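You operate a simulated robot arm through the tools that you are given. There is no shell and no other tool. Be economical: measure what you need, move in short steps, check, and stop when the job is done.

The job below is to be done with a simulated two-armed robot. You get a single attempt, and the scene is never put back.

## Task
Fit the battery showing green and press the joint on port 2.
Fine: the flat one in the tool goes in the battery tray; press once, then draw the tool back and leave it at that port.
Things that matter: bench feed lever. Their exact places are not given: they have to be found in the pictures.

Only the result counts: the job must be done as asked and must still hold three seconds after the hand-in. Knocking over, shifting, dropping, spilling or breaking anything else fails it.

## Robot
Two 7-joint arms with fingered hands on one trunk, on a base that drives. Base frame: it is fixed to the floor where the robot stands at the start and does not move with it; the origin is under the middle of the robot, x ahead of it, y to its left, z up; the surface under the hand at the start is at about z = 90. Lengths are in cm, angles in rad, forces in N, time in s.
The left shoulder is at the start at [4.7, 17.3, 127.9], the right one opposite. With the tool pointing down near the work surface each hand reaches from about 10 to 76 cm from the robot's upright axis, wherever it stands, measured 20 degrees to its own side. Places, roughly: bench feed lever [90, 40, 100]. Payload 3.5 kg a hand.
Tool frame (each hand has its own): the origin (TCP) lies between the finger pads and is the grasp point; the fingertips stand 3 cm ahead of it; z points along the fingers, y is the line along which they close. The gripper opens to 10.4 cm. The gripper's body begins 3.5 cm behind the TCP. The gripper is a hand of 3 fingers: y runs from the thumb to the fingers, the wrist lies at [-1.5, -10.4, -17.8] in the tool frame.
Orientation is that of the tool frame in the base frame, as a unit quaternion [x, y, z, w]. With the fingers straight down and the wrist toward the robot, the tool's x, y and z point along [0, 1, 0], [1, 0, 0] and [0, 0, -1] of the base frame.

## Interface
- The arms move only by the tool play_rows. It takes "left_moves", "right_moves" or both (then of equal length, played together; a hand with none holds still); each is a list that holds one entry, the list of rows, each a list of 6 numbers: the shift along the tool's x, y, z in units of 400 mm (1.0 is 400 mm), then the turn, a rotation vector about the tool's x, y, z in units of 60 degrees (1.0 is 60 degrees). In form: [[[dx, dy, dz, ax, ay, az], ...]]. A call has 1 to 10 rows; each row is the pose to reach, as a shift and turn from the pose commanded when the call began, along the tool's axes at that moment. A call with a number of a shift or a turn outside -1 to 1 is refused whole. A row lasts 0.2 s, in which the tool goes at most 5 cm and 0.15 rad; a call with a longer step from one row to the next is refused whole. A pose out of reach is approached as far as the arm can. The call stops where the force on the tool passes 90 N (or 10 N more than at its start, if that is more) or the arm is blocked; 0.2 s more then pass. In this call time passes only in rows, and 0.2 s behind the last. The reply holds the time, the measured pose of the TCP, the force on the tool along the base axes, the opening and the grip force, in the units named above and with some noise, with the torque about the TCP (base axes, N m) and any sound that the robot's microphone picked up.
- Cameras (640 x 400 px; columns grow to the right, rows downward): "scene" is now at [13.35, 0.91, 146.23]; the picture's right is [0.11, -0.99, 0.00], its down [-0.50, -0.05, -0.86] and it looks along [0.86, 0.09, -0.50] (base axes); focal length 214 px, centre (320, 200). "left" rides on the left gripper at [-6.4, -9.4, -11.7] in its tool frame; the picture's right is [-0.72, -0.33, 0.61], its down [0.64, -0.65, 0.40] and it looks along [0.27, 0.68, 0.68] (tool axes); focal length 238 px, centre (320, 200). "right" rides on the right gripper at [6.4, -9.4, -11.7] in its tool frame; the picture's right is [-0.72, 0.33, -0.61], its down [-0.64, -0.65, 0.40] and it looks along [-0.27, 0.68, 0.68] (tool axes); focal length 238 px, centre (320, 200).
- grab_frame(camera): a new picture of that camera. The clock stands still meanwhile.
- slide_trunk(by): slides the trunk up (or, below 0, down) by that many cm; the arms and the scene camera ride with it, the base frame stays. It gives what a move gives, with no picture.
- steer(legs): drives the robot by 1 to 6 legs, each [ahead, left, turn to the left] in cm, cm and rad, along the robot's own axes; the way and the turn of a leg run together, so that a leg with both is an arc; at most 150 cm and 3.142 rad a leg. The arms and the cameras ride along, it lands a little off, and it stops where it bumps. It gives what a move gives.
- curl_fingers(index, middle, thumb_bend, thumb_turn, hand): sets how far each is bent, from 0 (flat) to 100 (curled in); at 30 the hand is open as for a grip, at 70 the pads meet at the TCP. One left out holds its place. A second passes; each finger stops where it meets its share of the squeeze, and holds until it gets a number again. It is the only way to open and close the hand. It gives what a move gives, with no picture; readings hold the bend of each and the force on the fingers (four entries, about 0 where the hand has none), thumb and palm. thumb_turn goes from beside the hand (0) to across from the fingers (100), as for a grip.
- head_to(pan, tilt): turns the head with the scene camera to pan (to the left, within 1.501 rad either way) and tilt (down, from -0.506 to 1.204), counted from straight ahead of the robot. It gives what a move gives.
- locate(camera, pixels): for up to 12 pixels [column, row] of the newest picture of that camera ("zoom" is the newest enlarged one), the place [x, y, z] in the base frame of the surface seen there, good to about 0.2 cm. The clock stands still meanwhile.
- zoom(camera, box): a new picture of the part [left, top, right, bottom] of that camera's present view, enlarged. The clock stands still meanwhile.
- job_done(): hands the job in; it is judged then, once.

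Work in short steps. Measure before you move; look again where a grasp or a placing could have gone wrong, and mend it. You have 80 turns and 58 pictures in all, those below and enlarged ones among them. Open the grippers and draw the arms clear of the work before you hand the job in, unless the task says otherwise; then end with one line.

The tools are called after "Emit:" as name(argument=value, ...) on one line, values as JSON. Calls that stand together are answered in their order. play_rows: Moves the arms, as the interface text tells. Its arguments: {"type":"object","properties":{"left_moves":{"type":"array","items":{"type":"array","items":{"type":"array","items":{"type":"number"}}}},"right_moves":{"type":"array","items":{"type":"array","items":{"type":"array","items":{"type":"number"}}}}},"required":[]} The other tools are called the same way: slide_trunk (by) slides the trunk up or down; curl_fingers (index, middle, thumb_bend, thumb_turn, hand) moves the fingers one by one; steer (legs) drives the base; head_to (pan, tilt) turns the head that bears the scene camera; grab_frame (camera) takes a picture; locate (camera, pixels) gives the place of the surface under pixels of a picture; zoom (camera, box) takes an enlarged picture of a part of a camera's view; job_done () hands the job in.

At the start:

```text
time: 0.0
left_eef_pos: [50.16, 28.3, 135.41]
left_ee_rot: [0.707, 0.707, 0.001, 0.0]
left_wrist_force: [-0.3, -0.1, -0.1]
left_moment: [0.0, 0.04, 0.01]
left_gripper_width: 10.38
left_grip_force: 0.2
left_shape: jaw
left_bend: [30.0, 30.0, 30.0, 98.0]
left_finger forces: [0.0, 0.0, 0.0, 0.1, 0.0, 0.0]
right_eef_pos: [44.77, -18.23, 137.53]
right_ee_rot: [0.708, 0.706, 0.0, 0.0]
right_wrist_force: [-0.7, 0.9, -0.6]
right_moment: [0.02, -0.01, -0.02]
right_gripper_width: 10.34
right_grip_force: 0.2
right_shape: jaw
right_bend: [30.0, 30.0, 30.0, 98.0]
right_finger forces: [0.0, 0.0, 0.0, 0.0, 0.1, 0.1]
trunk travel left (down, up): [-37.5, 37.9]
robot x, y, heading: [-0.07, -0.06, -0.005]
head pan, tilt: [0.11, 0.527]
```

scene: 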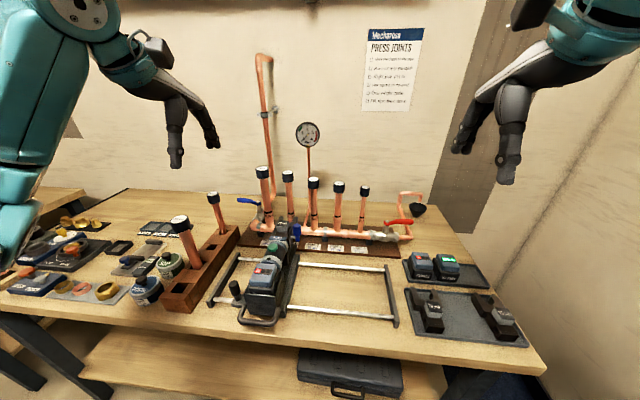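
right: 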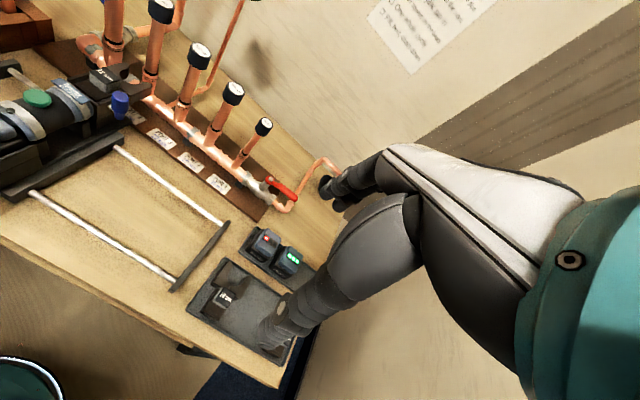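
left: 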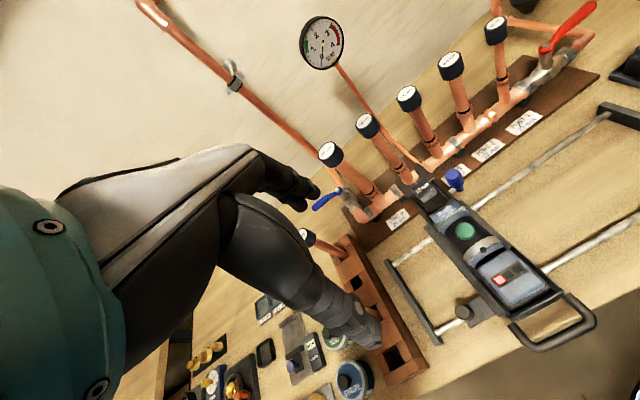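

The scene shows a press tool on a rail frame (~265,285), batteries at (420-445,265), and a poster at (393,70). I zoom in on the poster, the tool and the batteries.

Emit:
zoom(camera="scene", box=[350, 20, 440, 120])

Emit:
zoom(camera="scene", box=[200, 160, 440, 330])

Emit:
zoom(camera="scene", box=[380, 230, 540, 350])

```text
4.00 times, centred on (395, 70) of scene
```

zoom: 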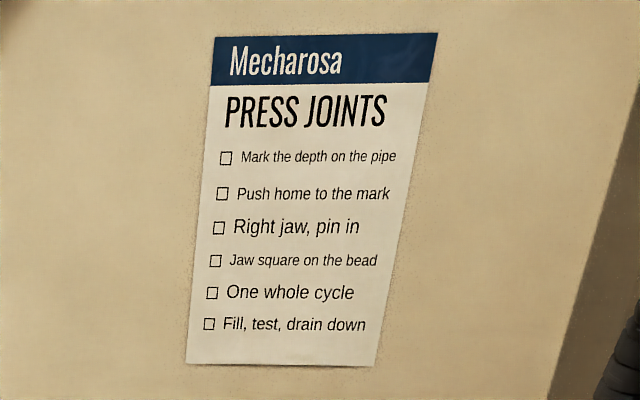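

```text
2.35 times, centred on (320, 245) of scene
```

zoom: 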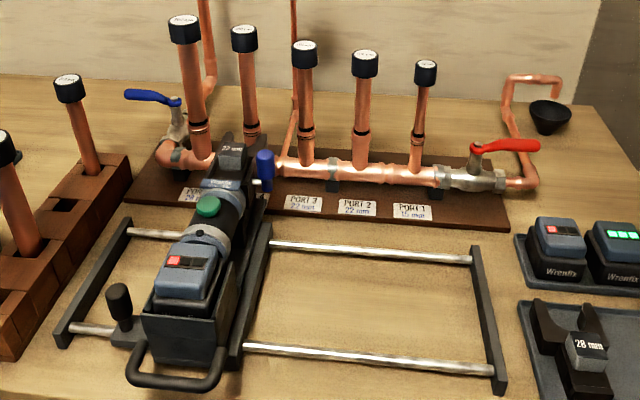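

```text
3.33 times, centred on (460, 290) of scene
```

zoom: 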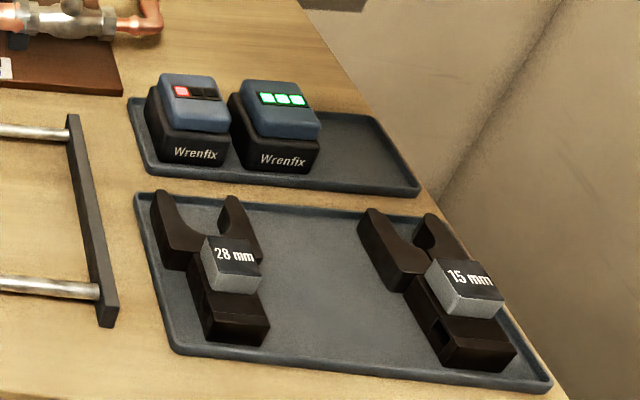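

The tool carries a 22 mm jaw and port 2 is labelled 22 mm. The tool's battery is red and the tray has one green and one red. Next I look closely at the ports and the tool.

Emit:
zoom(camera="scene", box=[270, 165, 390, 260])

Emit:
zoom(camera="scene", box=[205, 210, 325, 330])

Emit:
zoom(camera="left", box=[380, 130, 620, 360])

```text
4.21 times, centred on (330, 212) of scene
```

zoom: 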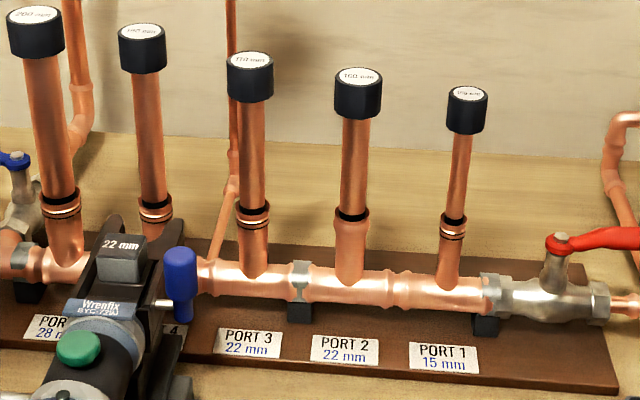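

```text
3.33 times, centred on (265, 270) of scene
```

zoom: 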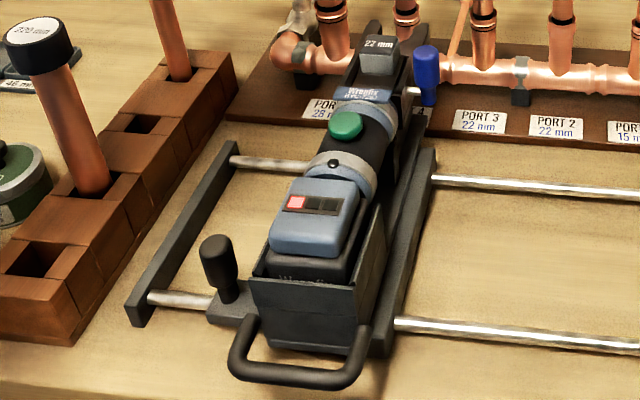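

```text
1.74 times, centred on (500, 245) of left
```

zoom: 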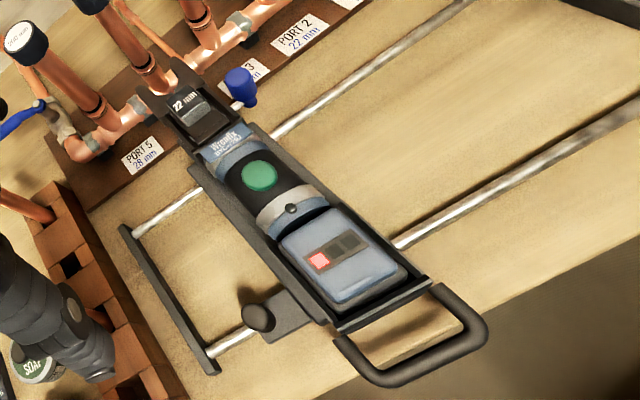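

Tool: green trigger at zoom (346,125), battery at (315,215), loop handle at (300,355), black knob at (218,258). I locate these and the ports.

Emit:
locate(camera="scene", pixels=[[280, 229], [264, 270], [278, 268], [250, 275], [262, 324], [235, 287], [344, 248], [340, 213], [314, 214], [365, 215], [288, 218], [298, 230]])

Emit:
locate(camera="left", pixels=[[462, 230], [455, 182], [515, 285], [498, 265], [540, 287], [525, 305], [588, 315], [463, 310], [432, 195], [417, 176], [482, 212], [500, 160]])

Emit:
zoom(camera="scene", box=[395, 240, 495, 305])

```text
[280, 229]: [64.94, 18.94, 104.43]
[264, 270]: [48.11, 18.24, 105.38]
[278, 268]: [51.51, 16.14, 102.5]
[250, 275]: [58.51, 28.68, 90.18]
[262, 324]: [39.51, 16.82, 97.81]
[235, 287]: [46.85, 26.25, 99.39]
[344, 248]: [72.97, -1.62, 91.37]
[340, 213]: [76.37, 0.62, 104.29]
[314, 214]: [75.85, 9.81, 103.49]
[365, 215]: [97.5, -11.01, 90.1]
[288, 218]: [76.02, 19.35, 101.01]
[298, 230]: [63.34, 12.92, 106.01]
```

```text
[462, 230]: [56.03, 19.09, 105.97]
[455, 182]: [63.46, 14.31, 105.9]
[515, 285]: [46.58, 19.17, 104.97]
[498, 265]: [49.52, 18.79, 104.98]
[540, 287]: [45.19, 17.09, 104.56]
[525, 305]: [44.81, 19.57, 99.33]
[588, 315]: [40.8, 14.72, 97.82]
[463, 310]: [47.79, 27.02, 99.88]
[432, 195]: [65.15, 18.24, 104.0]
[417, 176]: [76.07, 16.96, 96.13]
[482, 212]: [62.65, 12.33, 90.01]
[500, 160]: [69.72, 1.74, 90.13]
```

```text
6.15 times, centred on (445, 272) of scene
```

zoom: 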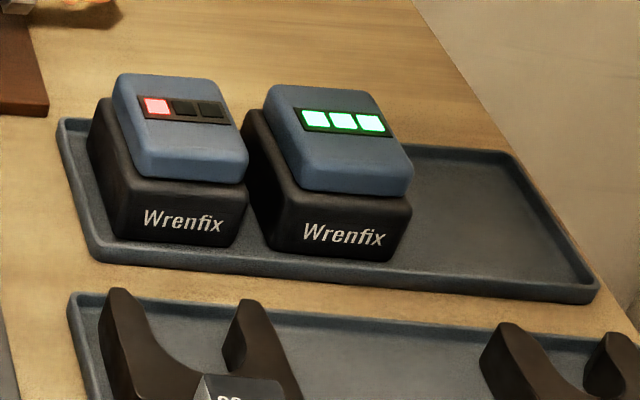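

I measure the tray batteries (blue tops, black bases) and tray extents in the zoom.

Emit:
locate(camera="zoom", pixels=[[285, 90], [365, 92], [405, 158], [300, 170], [345, 145], [310, 240], [405, 215], [480, 210], [430, 155], [560, 270], [500, 165], [180, 105]])

Emit:
zoom(camera="right", box=[200, 210, 340, 340])

Emit:
zoom(camera="scene", box=[230, 240, 310, 330])

```text
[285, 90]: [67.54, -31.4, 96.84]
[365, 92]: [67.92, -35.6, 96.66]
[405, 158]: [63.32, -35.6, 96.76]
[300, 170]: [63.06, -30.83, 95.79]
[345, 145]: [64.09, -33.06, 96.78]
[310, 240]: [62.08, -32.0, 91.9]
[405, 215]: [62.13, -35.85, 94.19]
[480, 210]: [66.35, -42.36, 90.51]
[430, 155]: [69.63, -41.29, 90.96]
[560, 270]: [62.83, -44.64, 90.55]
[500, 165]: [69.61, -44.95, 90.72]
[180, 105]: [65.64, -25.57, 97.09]
```

```text
3.08 times, centred on (270, 275) of right
```

zoom: 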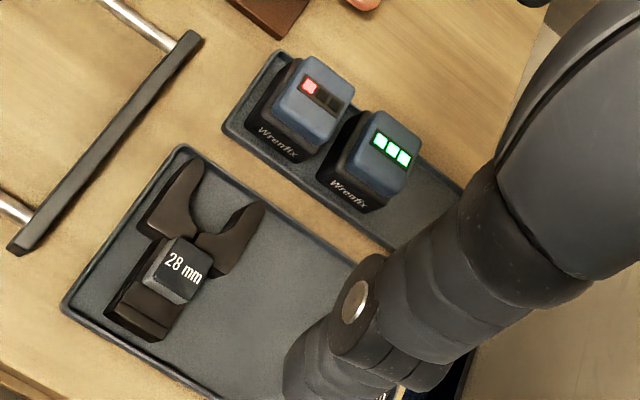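

```text
4.44 times, centred on (270, 285) of scene
```

zoom: 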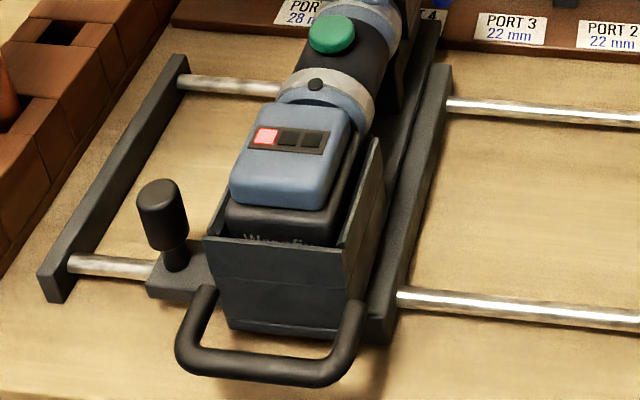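

I check whether the jaw's fork is clear of the port 4 pipe before sliding sideways.

Emit:
zoom(camera="left", box=[380, 140, 480, 220])

Emit:
zoom(camera="scene", box=[255, 195, 325, 250])

```text
5.00 times, centred on (430, 180) of left
```

zoom: 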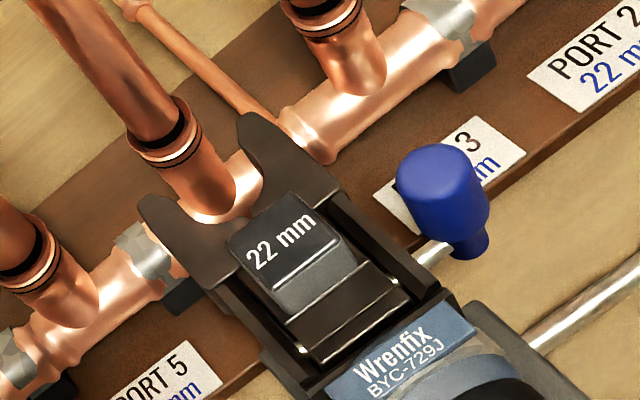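

```text
7.27 times, centred on (290, 222) of scene
```

zoom: 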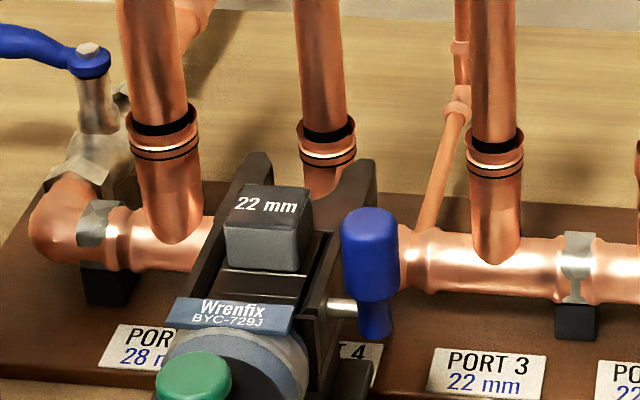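

The fork tips look close to the port 4 pipe; I locate tips and pipe.

Emit:
locate(camera="zoom", pixels=[[257, 165], [365, 170], [350, 195], [230, 215], [270, 200], [268, 245], [322, 178], [328, 155], [365, 250], [335, 305], [500, 170], [496, 230]])

Emit:
locate(camera="left", pixels=[[428, 165], [430, 168], [410, 182], [412, 187], [422, 177], [437, 186], [469, 177], [466, 188], [448, 200], [455, 208]])

```text
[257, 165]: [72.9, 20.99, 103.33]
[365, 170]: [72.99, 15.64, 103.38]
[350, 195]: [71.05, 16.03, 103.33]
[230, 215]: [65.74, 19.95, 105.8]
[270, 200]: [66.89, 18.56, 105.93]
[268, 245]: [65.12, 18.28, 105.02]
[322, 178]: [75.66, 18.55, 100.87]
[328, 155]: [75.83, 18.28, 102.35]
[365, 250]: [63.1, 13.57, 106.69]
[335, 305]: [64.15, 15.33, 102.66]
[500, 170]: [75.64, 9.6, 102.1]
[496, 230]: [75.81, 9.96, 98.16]
```

```text
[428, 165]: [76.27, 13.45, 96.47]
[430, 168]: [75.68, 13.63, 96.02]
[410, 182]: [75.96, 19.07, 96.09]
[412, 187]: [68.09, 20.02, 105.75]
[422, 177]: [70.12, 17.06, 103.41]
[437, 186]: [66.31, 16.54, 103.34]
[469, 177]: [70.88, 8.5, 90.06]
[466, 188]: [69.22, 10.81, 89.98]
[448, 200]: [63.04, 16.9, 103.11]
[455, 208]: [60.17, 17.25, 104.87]
```

The fork tips (x≈73) clear the pipe (front x≈75.7), so the tool is drawn back already. I measure port 2's pipe, the knob and the loop handle.

Emit:
locate(camera="scene", pixels=[[336, 216], [336, 205], [331, 222], [342, 222], [338, 230], [235, 284], [231, 290], [239, 290], [235, 295], [239, 318], [256, 325], [272, 326]])

Emit:
zoom(camera="left", box=[430, 260, 610, 370])

```text
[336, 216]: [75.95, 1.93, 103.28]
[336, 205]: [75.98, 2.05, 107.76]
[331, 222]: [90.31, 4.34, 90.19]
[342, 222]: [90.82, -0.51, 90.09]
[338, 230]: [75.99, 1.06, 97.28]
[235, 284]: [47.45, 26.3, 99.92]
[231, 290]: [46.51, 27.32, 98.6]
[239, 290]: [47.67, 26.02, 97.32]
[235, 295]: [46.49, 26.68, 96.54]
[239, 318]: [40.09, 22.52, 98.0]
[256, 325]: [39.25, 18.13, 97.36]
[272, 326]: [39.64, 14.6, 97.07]
```

```text
3.56 times, centred on (520, 315) of left
```

zoom: 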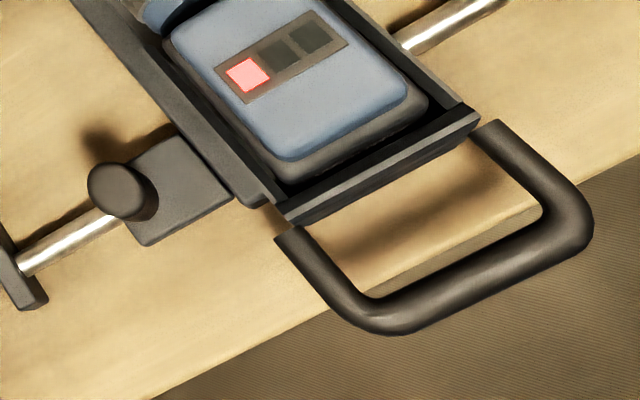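

I locate knob top (115,185), loop bar, wall edges and battery edges in this zoom.

Emit:
locate(camera="zoom", pixels=[[115, 185], [440, 305], [340, 290], [560, 180], [380, 165], [200, 150], [430, 95], [290, 155], [400, 100], [175, 25], [285, 212], [465, 118]])

Emit:
zoom(camera="scene", box=[310, 185, 370, 235])

```text
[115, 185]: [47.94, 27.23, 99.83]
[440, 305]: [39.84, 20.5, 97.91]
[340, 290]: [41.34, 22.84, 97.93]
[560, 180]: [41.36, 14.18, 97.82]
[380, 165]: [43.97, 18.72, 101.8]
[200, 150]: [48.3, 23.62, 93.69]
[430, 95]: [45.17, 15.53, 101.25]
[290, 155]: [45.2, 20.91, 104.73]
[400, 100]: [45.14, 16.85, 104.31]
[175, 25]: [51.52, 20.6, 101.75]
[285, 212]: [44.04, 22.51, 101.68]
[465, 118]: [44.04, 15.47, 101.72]
```

```text
8.00 times, centred on (340, 210) of scene
```

zoom: 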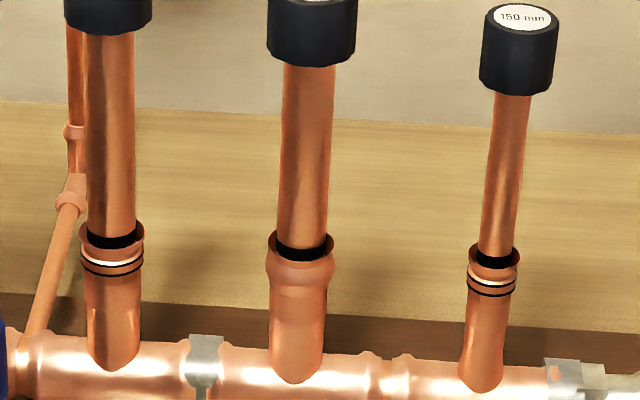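

Port 2 is clearly the unpressed one. I get the y of its pipe and compare with pipes 3 and 1.

Emit:
locate(camera="zoom", pixels=[[302, 200], [283, 200], [325, 200], [302, 275], [270, 270], [332, 270], [113, 200], [302, 330], [302, 375]])

```text
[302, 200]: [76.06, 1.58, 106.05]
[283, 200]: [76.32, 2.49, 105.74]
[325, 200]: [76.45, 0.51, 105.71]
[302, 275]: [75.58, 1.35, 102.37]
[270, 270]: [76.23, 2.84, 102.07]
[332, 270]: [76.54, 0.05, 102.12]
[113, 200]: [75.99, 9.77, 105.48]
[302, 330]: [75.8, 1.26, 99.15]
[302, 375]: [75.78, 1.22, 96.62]
```

Before descending with the left hand to the knob, I check the neighbouring rack pipe positions and the knob from scene.

Emit:
locate(camera="scene", pixels=[[180, 222], [190, 255], [214, 200], [147, 290], [215, 240], [250, 201], [185, 300]])

Emit:
play_rows(left_moves=[[[-0.0375, -0.065, 0.1, 0, 0, 0], [-0.0375, -0.065, 0.2, 0, 0, 0], [-0.0375, -0.065, 0.3, 0, 0, 0], [-0.0375, -0.065, 0.4, 0, 0, 0], [-0.0375, -0.065, 0.5, 0, 0, 0], [-0.0375, -0.065, 0.55, 0, 0, 0]]])

```text
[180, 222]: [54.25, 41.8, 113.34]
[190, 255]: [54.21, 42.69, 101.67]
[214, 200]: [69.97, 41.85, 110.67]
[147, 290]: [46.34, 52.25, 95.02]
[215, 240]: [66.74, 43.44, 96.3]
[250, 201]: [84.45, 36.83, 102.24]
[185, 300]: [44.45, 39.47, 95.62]
```

```text
time: 1.4
left_eef_pos: [47.68, 26.59, 113.52]
left_ee_rot: [0.707, 0.707, 0.0, 0.0]
left_wrist_force: [0.1, -1.1, -0.3]
left_moment: [0.04, -0.03, -0.02]
left_gripper_width: 10.37
left_grip_force: 0.1
left_shape: jaw
left_bend: [30.0, 30.0, 30.0, 98.0]
left_finger forces: [0.1, 0.1, 0.0, 0.0, 0.1, 0.0]
right_eef_pos: [44.81, -18.19, 137.69]
right_ee_rot: [0.707, 0.707, 0.001, 0.0]
right_wrist_force: [0.6, -1.0, -0.3]
right_moment: [0.02, 0.0, 0.0]
right_gripper_width: 10.36
right_grip_force: 0.0
right_shape: jaw
right_bend: [30.0, 30.0, 30.0, 98.0]
right_finger forces: [0.1, 0.0, 0.0, 0.0, 0.1, 0.1]
trunk travel left (down, up): [-37.5, 37.9]
robot x, y, heading: [-0.12, -0.18, 0.002]
head pan, tilt: [0.11, 0.527]
```

The left TCP is above the knob at z 113.5. I check with pictures before the last descent.

Emit:
grab_frame(camera="scene")

Emit:
grab_frame(camera="left")

```text
41 pictures are left
```

scene: 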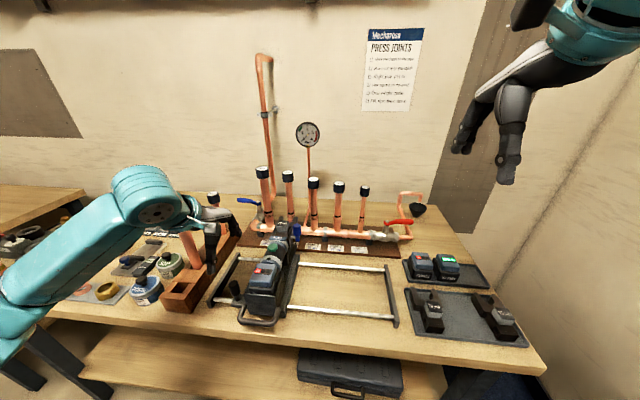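

```text
40 pictures are left
```

left: 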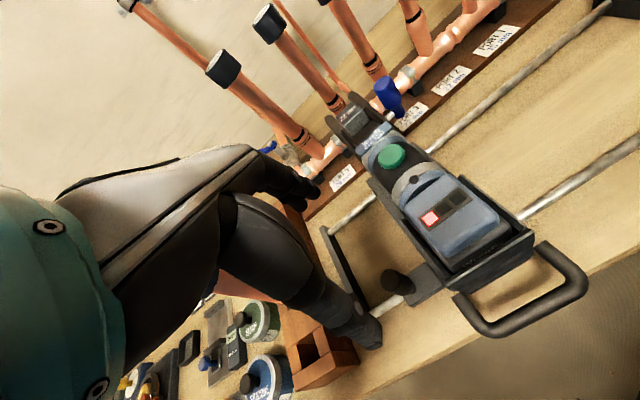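

Clear. I descend onto the knob (TCP to z≈98.8, y≈27).

Emit:
play_rows(left_moves=[[[0.008, -0.004, 0.1, 0, 0, 0], [0.008, -0.004, 0.2, 0, 0, 0], [0.008, -0.004, 0.3, 0, 0, 0], [0.008, -0.004, 0.368, 0, 0, 0]]])

Emit:
curl_fingers(hand="left", index=70, middle=70, thumb_bend=70)

Emit:
grab_frame(camera="left")

```text
time: 2.4
left_eef_pos: [47.57, 26.95, 98.68]
left_ee_rot: [0.707, 0.708, 0.0, 0.0]
left_wrist_force: [-0.7, -0.6, 0.2]
left_moment: [0.0, -0.02, 0.02]
left_gripper_width: 10.36
left_grip_force: 0.0
left_shape: jaw
left_bend: [30.0, 30.0, 30.0, 98.0]
left_finger forces: [0.0, 0.0, 0.0, 0.1, 0.1, 0.0]
right_eef_pos: [44.92, -18.25, 137.61]
right_ee_rot: [0.707, 0.707, -0.001, 0.0]
right_wrist_force: [0.2, 0.2, 0.0]
right_moment: [-0.01, -0.01, 0.01]
right_gripper_width: 10.37
right_grip_force: 0.1
right_shape: jaw
right_bend: [30.0, 30.0, 30.0, 98.0]
right_finger forces: [0.1, 0.0, 0.0, 0.0, 0.0, 0.1]
trunk travel left (down, up): [-37.5, 37.9]
robot x, y, heading: [-0.0, -0.17, 0.004]
head pan, tilt: [0.11, 0.527]
```

```text
time: 3.4
left_eef_pos: [47.59, 27.01, 98.72]
left_ee_rot: [0.707, 0.707, 0.0, 0.0]
left_wrist_force: [10.6, -0.3, -1.6]
left_moment: [0.04, -0.24, -0.06]
left_gripper_width: 1.35
left_grip_force: 7.5
left_shape: fingers
left_bend: [64.0, 64.0, 67.0, 97.0]
left_finger forces: [5.0, 7.2, 0.0, 0.1, 2.9, 0.1]
right_eef_pos: [44.92, -18.19, 137.6]
right_ee_rot: [0.707, 0.707, -0.001, -0.001]
right_wrist_force: [1.0, -0.1, -0.2]
right_moment: [0.03, 0.02, -0.02]
right_gripper_width: 10.37
right_grip_force: 0.1
right_shape: jaw
right_bend: [30.0, 30.0, 30.0, 98.0]
right_finger forces: [0.0, 0.1, 0.1, 0.0, 0.1, 0.0]
trunk travel left (down, up): [-37.5, 37.9]
robot x, y, heading: [-0.06, 0.39, 0.002]
head pan, tilt: [0.11, 0.527]
```

```text
39 pictures are left
```

left: 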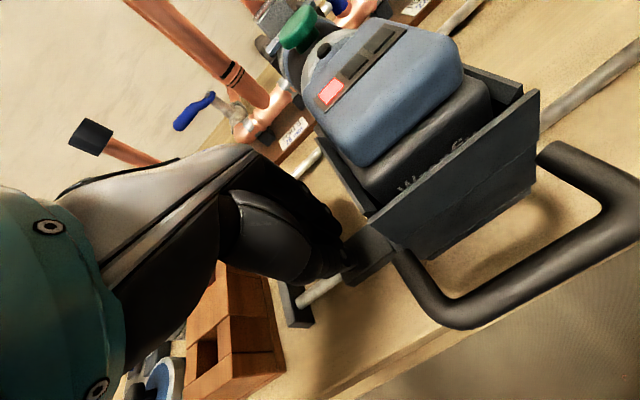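

The knob is held (grip 7.5 N). I try a short slide of 2 cm toward −y.

Emit:
play_rows(left_moves=[[[-0.025, 0, 0, 0, 0, 0], [-0.05, 0, 0, 0, 0, 0]]])

Emit:
zoom(camera="scene", box=[200, 200, 340, 330])

```text
time: 4.0
left_eef_pos: [47.51, 24.77, 98.69]
left_ee_rot: [0.707, 0.707, 0.0, 0.001]
left_wrist_force: [10.1, -2.1, -0.6]
left_moment: [-0.01, -0.29, -0.05]
left_gripper_width: 1.07
left_grip_force: 8.8
left_shape: fingers
left_bend: [65.0, 64.0, 68.0, 97.0]
left_finger forces: [6.1, 8.5, 0.0, 0.1, 1.9, 0.0]
right_eef_pos: [44.97, -18.33, 137.52]
right_ee_rot: [0.707, 0.707, -0.001, -0.001]
right_wrist_force: [-0.6, -0.4, 0.4]
right_moment: [0.02, 0.0, -0.01]
right_gripper_width: 10.35
right_grip_force: 0.1
right_shape: jaw
right_bend: [30.0, 30.0, 30.0, 98.0]
right_finger forces: [0.0, 0.0, 0.0, 0.0, 0.0, 0.1]
trunk travel left (down, up): [-37.5, 37.9]
robot x, y, heading: [0.16, -0.11, 0.003]
head pan, tilt: [0.11, 0.527]
```

```text
3.08 times, centred on (270, 265) of scene
```

zoom: 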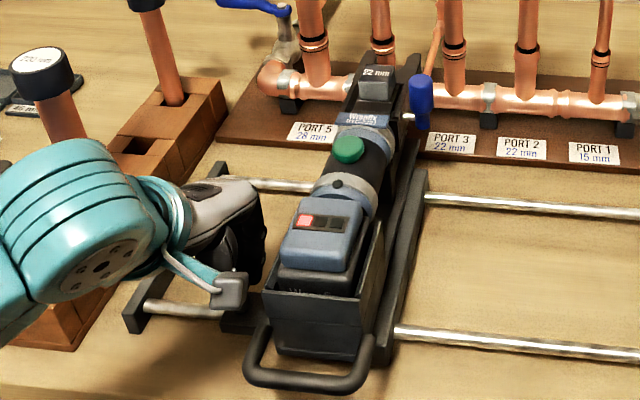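

The sled moved along with the hand. I continue 12.5 cm more, then measure.

Emit:
play_rows(left_moves=[[[-0.06, 0, 0, 0, 0, 0], [-0.12, 0, 0, 0, 0, 0], [-0.18, 0, 0, 0, 0, 0], [-0.24, 0, 0, 0, 0, 0], [-0.29, 0, 0, 0, 0, 0], [-0.315, 0, 0, 0, 0, 0]]])

Emit:
zoom(camera="scene", box=[290, 190, 370, 260])

```text
time: 5.4
left_eef_pos: [47.4, 12.4, 98.76]
left_ee_rot: [0.707, 0.707, 0.0, 0.0]
left_wrist_force: [11.9, -1.0, 1.7]
left_moment: [-0.02, -0.32, -0.02]
left_gripper_width: 0.98
left_grip_force: 8.3
left_shape: fingers
left_bend: [64.0, 63.0, 69.0, 97.0]
left_finger forces: [6.1, 9.0, 0.0, 0.0, 1.3, 0.0]
right_eef_pos: [44.99, -18.23, 137.64]
right_ee_rot: [0.707, 0.707, -0.001, 0.0]
right_wrist_force: [0.1, -0.3, 0.2]
right_moment: [0.0, -0.01, 0.01]
right_gripper_width: 10.35
right_grip_force: 0.1
right_shape: jaw
right_bend: [30.0, 30.0, 30.0, 98.0]
right_finger forces: [0.0, 0.1, 0.0, 0.0, 0.0, 0.0]
trunk travel left (down, up): [-37.5, 37.9]
robot x, y, heading: [0.02, 0.15, -0.003]
head pan, tilt: [0.11, 0.527]
```

```text
5.71 times, centred on (330, 225) of scene
```

zoom: 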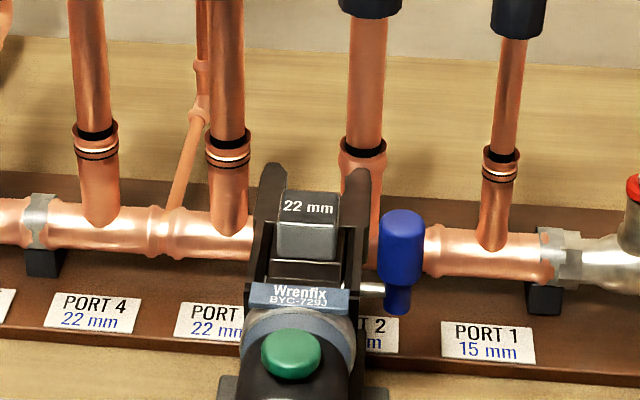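

Fork tips at zoom (272,175) and (355,178), pipe at (365,170). I locate them.

Emit:
locate(camera="zoom", pixels=[[271, 174], [356, 177], [366, 100], [345, 100], [385, 100], [362, 180], [280, 174], [348, 177], [310, 205]])

```text
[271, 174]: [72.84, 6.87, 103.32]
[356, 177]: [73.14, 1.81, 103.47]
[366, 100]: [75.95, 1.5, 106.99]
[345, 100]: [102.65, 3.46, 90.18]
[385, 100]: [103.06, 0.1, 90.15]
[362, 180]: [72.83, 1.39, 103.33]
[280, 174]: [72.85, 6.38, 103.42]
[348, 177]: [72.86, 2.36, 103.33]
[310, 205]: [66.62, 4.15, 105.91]
```

Fork centre y≈4.2, pipe y≈1.48. I slide 2.7 cm further.

Emit:
play_rows(left_moves=[[[-0.035, 0, 0, 0, 0, 0], [-0.0675, 0, 0, 0, 0, 0]]])

Emit:
zoom(camera="scene", box=[290, 190, 370, 260])

```text
time: 6.0
left_eef_pos: [47.54, 9.74, 98.76]
left_ee_rot: [0.707, 0.708, 0.0, 0.0]
left_wrist_force: [9.5, 0.9, 1.9]
left_moment: [0.03, -0.3, -0.02]
left_gripper_width: 0.93
left_grip_force: 7.8
left_shape: fingers
left_bend: [65.0, 63.0, 69.0, 97.0]
left_finger forces: [5.3, 8.1, 0.1, 0.1, 1.4, 0.0]
right_eef_pos: [45.06, -18.31, 137.73]
right_ee_rot: [0.707, 0.707, -0.001, 0.0]
right_wrist_force: [-0.2, -0.1, -0.3]
right_moment: [0.01, -0.02, 0.01]
right_gripper_width: 10.36
right_grip_force: 0.1
right_shape: jaw
right_bend: [30.0, 30.0, 30.0, 98.0]
right_finger forces: [0.0, 0.0, 0.0, 0.0, 0.0, 0.0]
trunk travel left (down, up): [-37.5, 37.9]
robot x, y, heading: [0.05, -0.19, 0.0]
head pan, tilt: [0.11, 0.527]
```

```text
5.71 times, centred on (330, 225) of scene
```

zoom: 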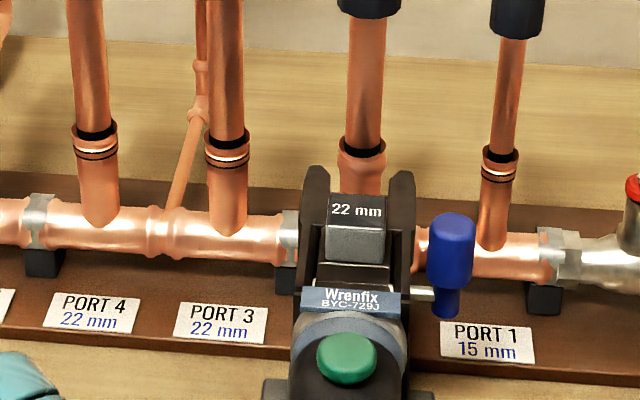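

I measure the fork tips again, along with the label.

Emit:
locate(camera="zoom", pixels=[[306, 180], [317, 176], [330, 180], [390, 180], [401, 178], [414, 182], [356, 210], [365, 110], [362, 180], [347, 350], [334, 350], [450, 245]])

```text
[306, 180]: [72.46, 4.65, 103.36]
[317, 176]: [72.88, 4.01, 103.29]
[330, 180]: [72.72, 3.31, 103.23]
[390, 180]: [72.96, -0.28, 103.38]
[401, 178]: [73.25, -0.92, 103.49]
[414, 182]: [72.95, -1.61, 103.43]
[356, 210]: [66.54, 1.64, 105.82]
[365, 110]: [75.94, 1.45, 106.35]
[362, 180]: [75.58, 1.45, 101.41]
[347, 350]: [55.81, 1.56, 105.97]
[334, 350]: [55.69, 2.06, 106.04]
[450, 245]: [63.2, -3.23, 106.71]
```

Fork centre y≈1.52 vs pipe 1.45: aligned. I release the knob and raise the left hand out of the way.

Emit:
curl_fingers(hand="left", index=30, middle=30, thumb_bend=30)

Emit:
play_rows(left_moves=[[[0, 0, -0.1, 0, 0, 0], [0, 0, -0.2, 0, 0, 0], [0, 0, -0.3, 0, 0, 0], [0, 0, -0.4, 0, 0, 0], [0, 0, -0.5, 0, 0, 0], [0.1, 0, -0.56, 0, 0, 0], [0.2, 0, -0.56, 0, 0, 0], [0.3, 0, -0.56, 0, 0, 0], [0.4, 0, -0.56, 0, 0, 0], [0.5, 0, -0.56, 0, 0, 0]]])

Emit:
zoom(camera="scene", box=[260, 190, 400, 330])

```text
time: 7.0
left_eef_pos: [47.41, 9.79, 98.85]
left_ee_rot: [0.707, 0.707, 0.001, 0.0]
left_wrist_force: [-0.4, -0.4, -0.8]
left_moment: [0.0, 0.0, 0.03]
left_gripper_width: 10.27
left_grip_force: 0.0
left_shape: fingers
left_bend: [30.0, 30.0, 30.0, 97.0]
left_finger forces: [0.0, 0.0, 0.0, 0.0, 0.1, 0.0]
right_eef_pos: [44.8, -18.28, 137.61]
right_ee_rot: [0.707, 0.707, 0.0, -0.001]
right_wrist_force: [0.3, -0.2, 0.3]
right_moment: [0.01, 0.0, -0.04]
right_gripper_width: 10.38
right_grip_force: 0.0
right_shape: jaw
right_bend: [30.0, 30.0, 30.0, 98.0]
right_finger forces: [0.0, 0.0, 0.0, 0.1, 0.1, 0.0]
trunk travel left (down, up): [-37.5, 37.9]
robot x, y, heading: [0.32, 0.08, 0.003]
head pan, tilt: [0.11, 0.527]
```

```text
time: 9.2
left_eef_pos: [47.38, 29.86, 121.04]
left_ee_rot: [0.708, 0.707, 0.001, 0.001]
left_wrist_force: [-0.7, 1.1, 0.3]
left_moment: [0.01, 0.0, -0.02]
left_gripper_width: 10.27
left_grip_force: 0.0
left_shape: fingers
left_bend: [30.0, 30.0, 30.0, 97.0]
left_finger forces: [0.1, 0.1, 0.0, 0.0, 0.1, 0.0]
right_eef_pos: [44.78, -18.12, 137.7]
right_ee_rot: [0.708, 0.707, 0.0, 0.0]
right_wrist_force: [-0.9, 0.5, -0.2]
right_moment: [0.02, 0.03, 0.0]
right_gripper_width: 10.36
right_grip_force: 0.1
right_shape: jaw
right_bend: [30.0, 30.0, 30.0, 98.0]
right_finger forces: [0.0, 0.0, 0.0, 0.0, 0.1, 0.1]
trunk travel left (down, up): [-37.5, 37.9]
robot x, y, heading: [-0.12, 0.07, -0.001]
head pan, tilt: [0.11, 0.527]
```

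```text
2.86 times, centred on (330, 260) of scene
```

zoom: 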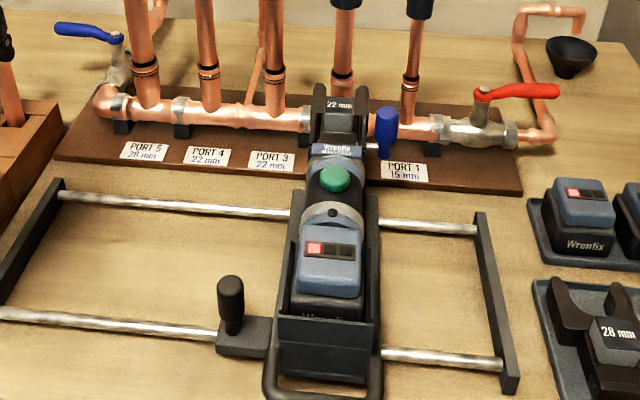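

Now the battery. I measure the tool battery/wall/collar geometry, and zoom the tray for its geometry.

Emit:
zoom(camera="scene", box=[310, 250, 360, 310])

Emit:
locate(camera="zoom", pixels=[[200, 40], [200, 100], [200, 160], [320, 110], [330, 60], [330, 30], [260, 160], [350, 160], [320, 205], [200, 190], [170, 205], [390, 220]])

```text
6.67 times, centred on (335, 280) of scene
```

zoom: 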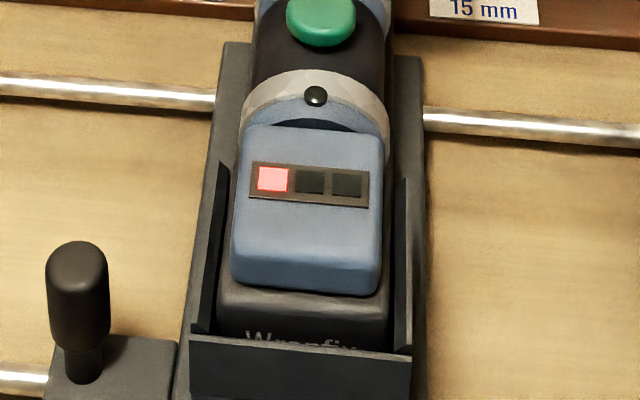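

```text
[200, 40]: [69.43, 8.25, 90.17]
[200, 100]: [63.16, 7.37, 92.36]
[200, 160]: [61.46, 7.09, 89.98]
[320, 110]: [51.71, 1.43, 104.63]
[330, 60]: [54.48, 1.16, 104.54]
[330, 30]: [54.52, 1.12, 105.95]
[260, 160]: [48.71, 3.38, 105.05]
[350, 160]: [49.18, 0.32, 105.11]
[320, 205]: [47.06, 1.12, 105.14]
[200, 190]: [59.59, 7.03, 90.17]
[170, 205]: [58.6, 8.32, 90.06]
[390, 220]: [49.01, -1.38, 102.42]
```

I locate the blue cap edges and the wall tops in the same zoom.

Emit:
locate(camera="zoom", pixels=[[246, 140], [376, 140], [240, 255], [374, 265], [310, 130], [305, 265], [305, 282], [300, 310], [205, 320], [408, 330], [300, 345], [400, 190]])

Emit:
zoom(camera="scene", box=[395, 235, 500, 305])

```text
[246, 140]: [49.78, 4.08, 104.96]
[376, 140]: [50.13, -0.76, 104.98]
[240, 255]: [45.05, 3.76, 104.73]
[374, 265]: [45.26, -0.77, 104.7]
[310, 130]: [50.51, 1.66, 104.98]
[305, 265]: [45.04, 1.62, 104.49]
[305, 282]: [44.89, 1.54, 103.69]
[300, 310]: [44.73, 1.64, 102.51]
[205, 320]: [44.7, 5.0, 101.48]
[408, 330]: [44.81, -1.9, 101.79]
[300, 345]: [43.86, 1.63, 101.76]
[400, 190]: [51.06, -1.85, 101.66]
```

```text
5.71 times, centred on (448, 270) of scene
```

zoom: 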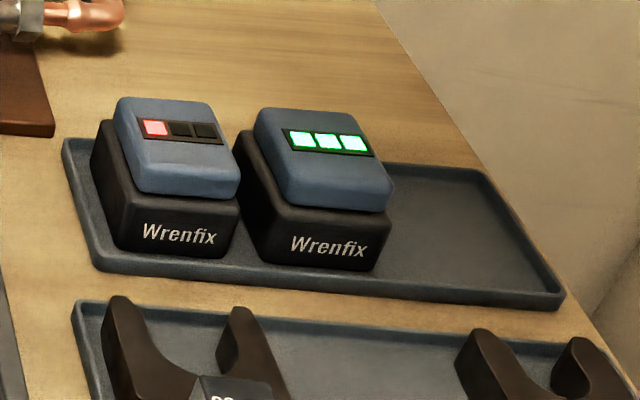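

I locate both tray batteries' edges and the free area of the tray.

Emit:
locate(camera="zoom", pixels=[[262, 115], [350, 118], [388, 195], [298, 205], [205, 105], [235, 185], [235, 160], [475, 168], [560, 303], [545, 285], [395, 280], [465, 180]])

Emit:
locate(camera="zoom", pixels=[[280, 250], [375, 265], [390, 222], [270, 215], [245, 150], [235, 240], [392, 170], [330, 230], [330, 265], [150, 270], [480, 240]])

```text
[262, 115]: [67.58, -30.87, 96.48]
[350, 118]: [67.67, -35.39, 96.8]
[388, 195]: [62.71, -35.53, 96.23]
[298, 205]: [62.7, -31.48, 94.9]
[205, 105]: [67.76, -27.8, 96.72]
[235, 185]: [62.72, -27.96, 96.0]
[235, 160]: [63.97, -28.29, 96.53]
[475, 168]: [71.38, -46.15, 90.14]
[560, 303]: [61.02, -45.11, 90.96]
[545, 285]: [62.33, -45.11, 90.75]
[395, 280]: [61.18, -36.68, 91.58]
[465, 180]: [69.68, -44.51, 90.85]
```

```text
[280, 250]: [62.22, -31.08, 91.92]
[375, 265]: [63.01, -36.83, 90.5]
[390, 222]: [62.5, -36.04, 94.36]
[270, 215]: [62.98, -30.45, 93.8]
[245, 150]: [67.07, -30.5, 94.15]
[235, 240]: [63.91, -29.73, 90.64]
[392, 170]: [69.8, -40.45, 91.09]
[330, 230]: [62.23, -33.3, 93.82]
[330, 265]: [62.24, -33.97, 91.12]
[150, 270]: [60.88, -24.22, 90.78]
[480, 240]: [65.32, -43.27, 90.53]
```

The red tool battery's cap centre is (47.7, 1.58), top 105.1; green's is (65.2, −33.2), top 96.8; free slot centre ≈ y −41.2. I bring the right hand above the tool and yaw it 90° so that it closes along y.

Emit:
play_rows(right_moves=[[[0.07, 0.01, 0.05, 0, 0, 0.14], [0.14, 0.02, 0.1, 0, 0, 0.28], [0.21, 0.03, 0.15, 0, 0, 0.42], [0.28, 0.04, 0.2, 0, 0, 0.56], [0.35, 0.05, 0.25, 0, 0, 0.7], [0.42, 0.06, 0.3, 0, 0, 0.84], [0.494, 0.0725, 0.35, 0, 0, 0.98]]])

Emit:
play_rows(right_moves=[[[0, 0, 0, 0, 0, 0.13], [0, 0, 0, 0, 0, 0.26], [0, 0, 0, 0, 0, 0.39], [0, 0, 0, 0, 0, 0.52]]])

Emit:
curl_fingers(hand="right", index=42, middle=42, thumb_bend=42)

Emit:
grab_frame(camera="right")

Emit:
grab_frame(camera="scene")

```text
time: 10.8
left_eef_pos: [47.32, 29.7, 121.02]
left_ee_rot: [0.707, 0.707, 0.0, 0.001]
left_wrist_force: [0.5, 0.6, 0.4]
left_moment: [0.01, 0.01, 0.03]
left_gripper_width: 10.27
left_grip_force: 0.2
left_shape: fingers
left_bend: [30.0, 30.0, 30.0, 97.0]
left_finger forces: [0.0, 0.1, 0.0, 0.1, 0.0, 0.0]
right_eef_pos: [47.78, 1.63, 123.56]
right_ee_rot: [0.964, 0.267, 0.0, 0.001]
right_wrist_force: [0.8, 0.6, -0.2]
right_moment: [0.01, -0.02, 0.04]
right_gripper_width: 10.34
right_grip_force: 0.1
right_shape: jaw
right_bend: [30.0, 30.0, 30.0, 98.0]
right_finger forces: [0.0, 0.1, 0.1, 0.0, 0.1, 0.0]
trunk travel left (down, up): [-37.5, 37.9]
robot x, y, heading: [-0.18, 0.03, 0.001]
head pan, tilt: [0.11, 0.527]
```

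```text
time: 11.8
left_eef_pos: [47.36, 29.65, 121.15]
left_ee_rot: [0.707, 0.707, -0.001, 0.0]
left_wrist_force: [0.0, -0.1, -0.4]
left_moment: [0.01, 0.02, 0.0]
left_gripper_width: 10.29
left_grip_force: 0.0
left_shape: fingers
left_bend: [30.0, 30.0, 30.0, 97.0]
left_finger forces: [0.0, 0.1, 0.1, 0.0, 0.0, 0.0]
right_eef_pos: [47.53, 1.21, 123.52]
right_ee_rot: [1.0, 0.0, 0.0, -0.002]
right_wrist_force: [-0.1, -0.2, 0.2]
right_moment: [-0.04, 0.01, -0.02]
right_gripper_width: 10.37
right_grip_force: 0.1
right_shape: jaw
right_bend: [30.0, 30.0, 30.0, 98.0]
right_finger forces: [0.1, 0.0, 0.1, 0.0, 0.0, 0.0]
right hand out of reach, approached as far as the arm can: row 4
trunk travel left (down, up): [-37.5, 37.9]
robot x, y, heading: [0.37, -0.26, 0.006]
head pan, tilt: [0.11, 0.527]
```

```text
time: 12.8
left_eef_pos: [47.51, 29.61, 121.13]
left_ee_rot: [0.707, 0.707, 0.0, 0.0]
left_wrist_force: [-0.2, 0.4, -0.4]
left_moment: [0.06, 0.03, 0.02]
left_gripper_width: 10.32
left_grip_force: 0.1
left_shape: fingers
left_bend: [30.0, 30.0, 30.0, 97.0]
left_finger forces: [0.0, 0.1, 0.0, 0.1, 0.1, 0.0]
right_eef_pos: [47.52, 1.28, 123.55]
right_ee_rot: [1.0, 0.001, 0.001, -0.001]
right_wrist_force: [0.8, 0.1, 0.4]
right_moment: [0.04, -0.03, 0.02]
right_gripper_width: 7.38
right_grip_force: 0.1
right_shape: fingers
right_bend: [42.0, 42.0, 42.0, 98.0]
right_finger forces: [0.0, 0.0, 0.0, 0.0, 0.1, 0.0]
trunk travel left (down, up): [-37.5, 37.9]
robot x, y, heading: [-0.04, -0.19, -0.003]
head pan, tilt: [0.11, 0.527]
```

```text
32 pictures are left
```

right: 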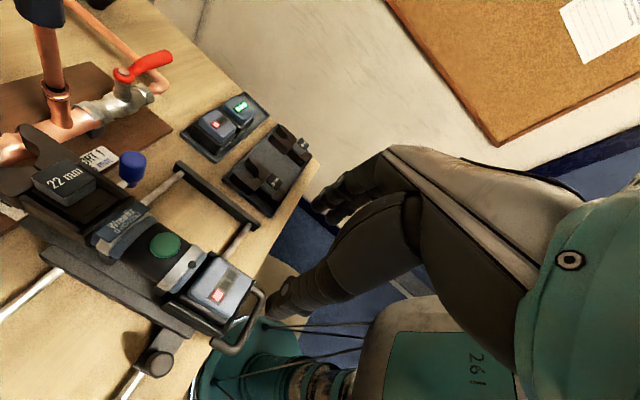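

```text
31 pictures are left
```

scene: 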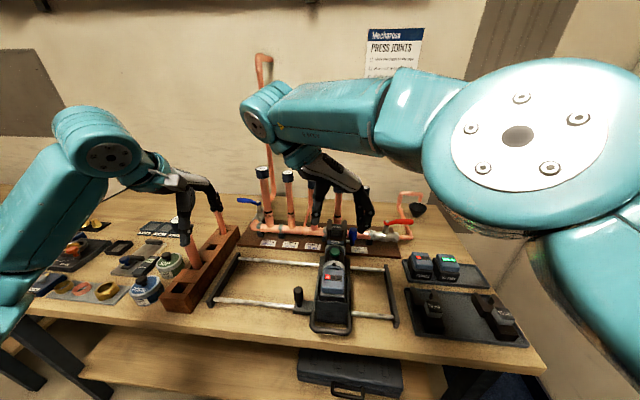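

Nearly there (y 1.28, wants 1.58; slight reach limit). I descend to z≈110 and see whether reach gets better lower.

Emit:
play_rows(right_moves=[[[0, 0, 0.1, 0, 0, 0], [0, 0, 0.2, 0, 0, 0], [0, 0, 0.325, 0, 0, 0]]])

```text
time: 13.6
left_eef_pos: [47.52, 29.72, 121.07]
left_ee_rot: [0.707, 0.707, -0.002, -0.001]
left_wrist_force: [-0.6, -0.7, 0.4]
left_moment: [-0.01, -0.01, 0.03]
left_gripper_width: 10.27
left_grip_force: 0.1
left_shape: fingers
left_bend: [30.0, 30.0, 30.0, 97.0]
left_finger forces: [0.0, 0.0, 0.2, 0.1, 0.0, 0.0]
right_eef_pos: [47.68, 1.04, 110.46]
right_ee_rot: [1.0, 0.0, 0.0, 0.001]
right_wrist_force: [0.0, -0.7, 0.4]
right_moment: [-0.01, -0.01, 0.01]
right_gripper_width: 7.31
right_grip_force: 0.1
right_shape: fingers
right_bend: [42.0, 42.0, 42.0, 98.0]
right_finger forces: [0.1, 0.0, 0.1, 0.0, 0.0, 0.0]
trunk travel left (down, up): [-37.5, 37.9]
robot x, y, heading: [-0.02, 0.12, 0.003]
head pan, tilt: [0.11, 0.527]
```

No reach problem here. I shift +0.55 in y and lower to z≈107, then look from the side.

Emit:
play_rows(right_moves=[[[0, -0.014, 0.03, 0, 0, 0], [0, -0.014, 0.08, 0, 0, 0]]])

Emit:
zoom(camera="scene", box=[260, 190, 410, 320])

Emit:
grab_frame(camera="right")

```text
time: 14.2
left_eef_pos: [47.33, 29.64, 121.11]
left_ee_rot: [0.707, 0.707, 0.0, -0.001]
left_wrist_force: [-0.7, -1.2, -0.1]
left_moment: [-0.02, 0.04, 0.0]
left_gripper_width: 10.29
left_grip_force: 0.1
left_shape: fingers
left_bend: [30.0, 30.0, 30.0, 97.0]
left_finger forces: [0.1, 0.0, 0.2, 0.1, 0.0, 0.1]
right_eef_pos: [47.62, 1.79, 107.32]
right_ee_rot: [1.0, 0.0, 0.0, 0.0]
right_wrist_force: [0.3, -0.3, 0.0]
right_moment: [-0.01, -0.01, -0.02]
right_gripper_width: 7.34
right_grip_force: 0.0
right_shape: fingers
right_bend: [42.0, 42.0, 42.0, 98.0]
right_finger forces: [0.0, 0.0, 0.1, 0.0, 0.0, 0.0]
trunk travel left (down, up): [-37.5, 37.9]
robot x, y, heading: [0.31, 0.2, -0.0]
head pan, tilt: [0.11, 0.527]
```

```text
3.08 times, centred on (335, 255) of scene
```

zoom: 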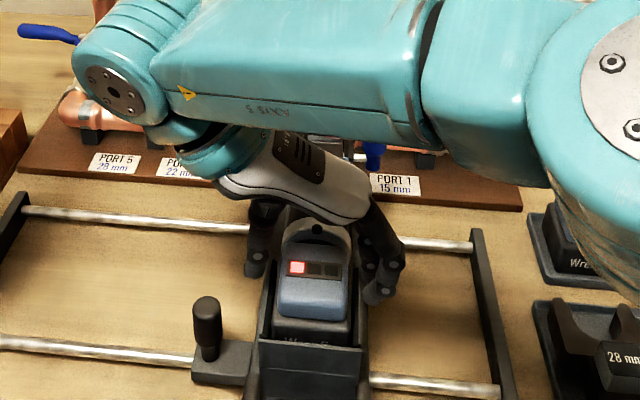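

```text
29 pictures are left
```

right: 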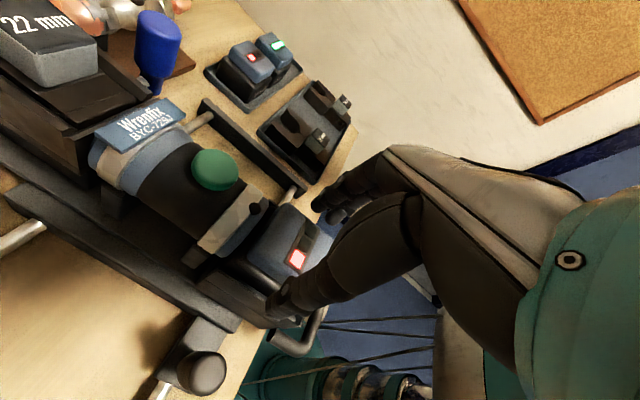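

I locate the thumb and finger tips relative to the battery.

Emit:
locate(camera="scene", pixels=[[315, 259], [317, 253], [349, 268], [353, 262], [338, 265]])

```text
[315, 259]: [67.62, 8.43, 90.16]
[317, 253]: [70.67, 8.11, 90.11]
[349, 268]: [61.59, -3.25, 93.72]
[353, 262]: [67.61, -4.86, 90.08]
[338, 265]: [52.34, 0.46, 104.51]
```

Emit:
locate(camera="zoom", pixels=[[256, 272], [258, 255], [375, 302], [383, 265], [395, 265], [345, 275], [282, 275]])

```text
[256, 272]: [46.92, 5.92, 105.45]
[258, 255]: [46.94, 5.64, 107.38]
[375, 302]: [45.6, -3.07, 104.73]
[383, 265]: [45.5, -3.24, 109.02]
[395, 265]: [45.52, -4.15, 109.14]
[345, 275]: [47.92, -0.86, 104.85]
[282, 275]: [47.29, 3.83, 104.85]
```

Tips at z≈104.5, straddling the cap. I lower to TCP z≈105.0 and close.

Emit:
play_rows(right_moves=[[[0, 0.003, 0.03, 0, 0, 0], [0, 0.003, 0.057, 0, 0, 0]]])

Emit:
curl_fingers(hand="right", index=70, middle=70, thumb_bend=70)

Emit:
zoom(camera="scene", box=[290, 220, 390, 310])

```text
time: 14.8
left_eef_pos: [47.49, 29.5, 120.97]
left_ee_rot: [0.707, 0.707, 0.0, 0.0]
left_wrist_force: [0.3, -0.2, 0.4]
left_moment: [0.0, 0.03, 0.02]
left_gripper_width: 10.32
left_grip_force: 0.2
left_shape: fingers
left_bend: [30.0, 30.0, 30.0, 97.0]
left_finger forces: [0.1, 0.1, 0.0, 0.1, 0.0, 0.1]
right_eef_pos: [47.65, 1.49, 105.01]
right_ee_rot: [1.0, -0.001, 0.0, 0.0]
right_wrist_force: [-0.4, 0.8, -0.3]
right_moment: [-0.02, 0.02, -0.02]
right_gripper_width: 7.33
right_grip_force: 0.1
right_shape: fingers
right_bend: [42.0, 42.0, 42.0, 98.0]
right_finger forces: [0.1, 0.0, 0.0, 0.1, 0.1, 0.0]
trunk travel left (down, up): [-37.5, 37.9]
robot x, y, heading: [-0.28, 0.22, 0.0]
head pan, tilt: [0.11, 0.527]
```

```text
time: 15.8
left_eef_pos: [47.32, 29.53, 121.17]
left_ee_rot: [0.707, 0.707, 0.001, 0.0]
left_wrist_force: [0.0, -0.2, 1.1]
left_moment: [-0.01, 0.0, 0.02]
left_gripper_width: 10.29
left_grip_force: 0.0
left_shape: fingers
left_bend: [30.0, 30.0, 30.0, 97.0]
left_finger forces: [0.0, 0.0, 0.0, 0.0, 0.0, 0.1]
right_eef_pos: [47.54, 1.65, 105.02]
right_ee_rot: [1.0, 0.0, 0.002, 0.0]
right_wrist_force: [2.8, -1.8, 15.8]
right_moment: [-0.55, 0.15, 0.25]
right_gripper_width: 5.44
right_grip_force: 28.3
right_shape: fingers
right_bend: [56.0, 57.0, 48.0, 97.0]
right_finger forces: [10.2, 24.7, 0.1, 0.0, 21.1, 0.0]
trunk travel left (down, up): [-37.5, 37.9]
robot x, y, heading: [-0.12, -0.37, 0.003]
head pan, tilt: [0.11, 0.527]
```

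```text
4.44 times, centred on (340, 265) of scene
```

zoom: 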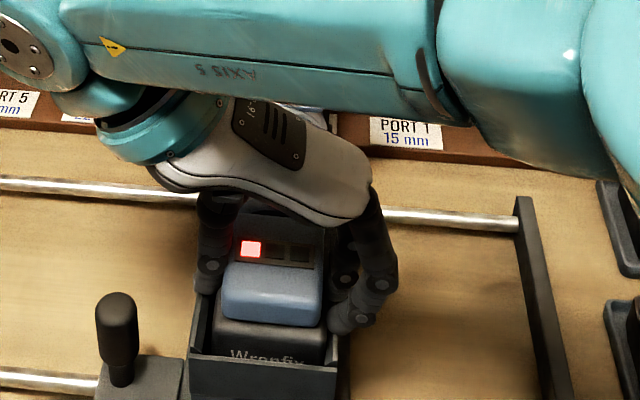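

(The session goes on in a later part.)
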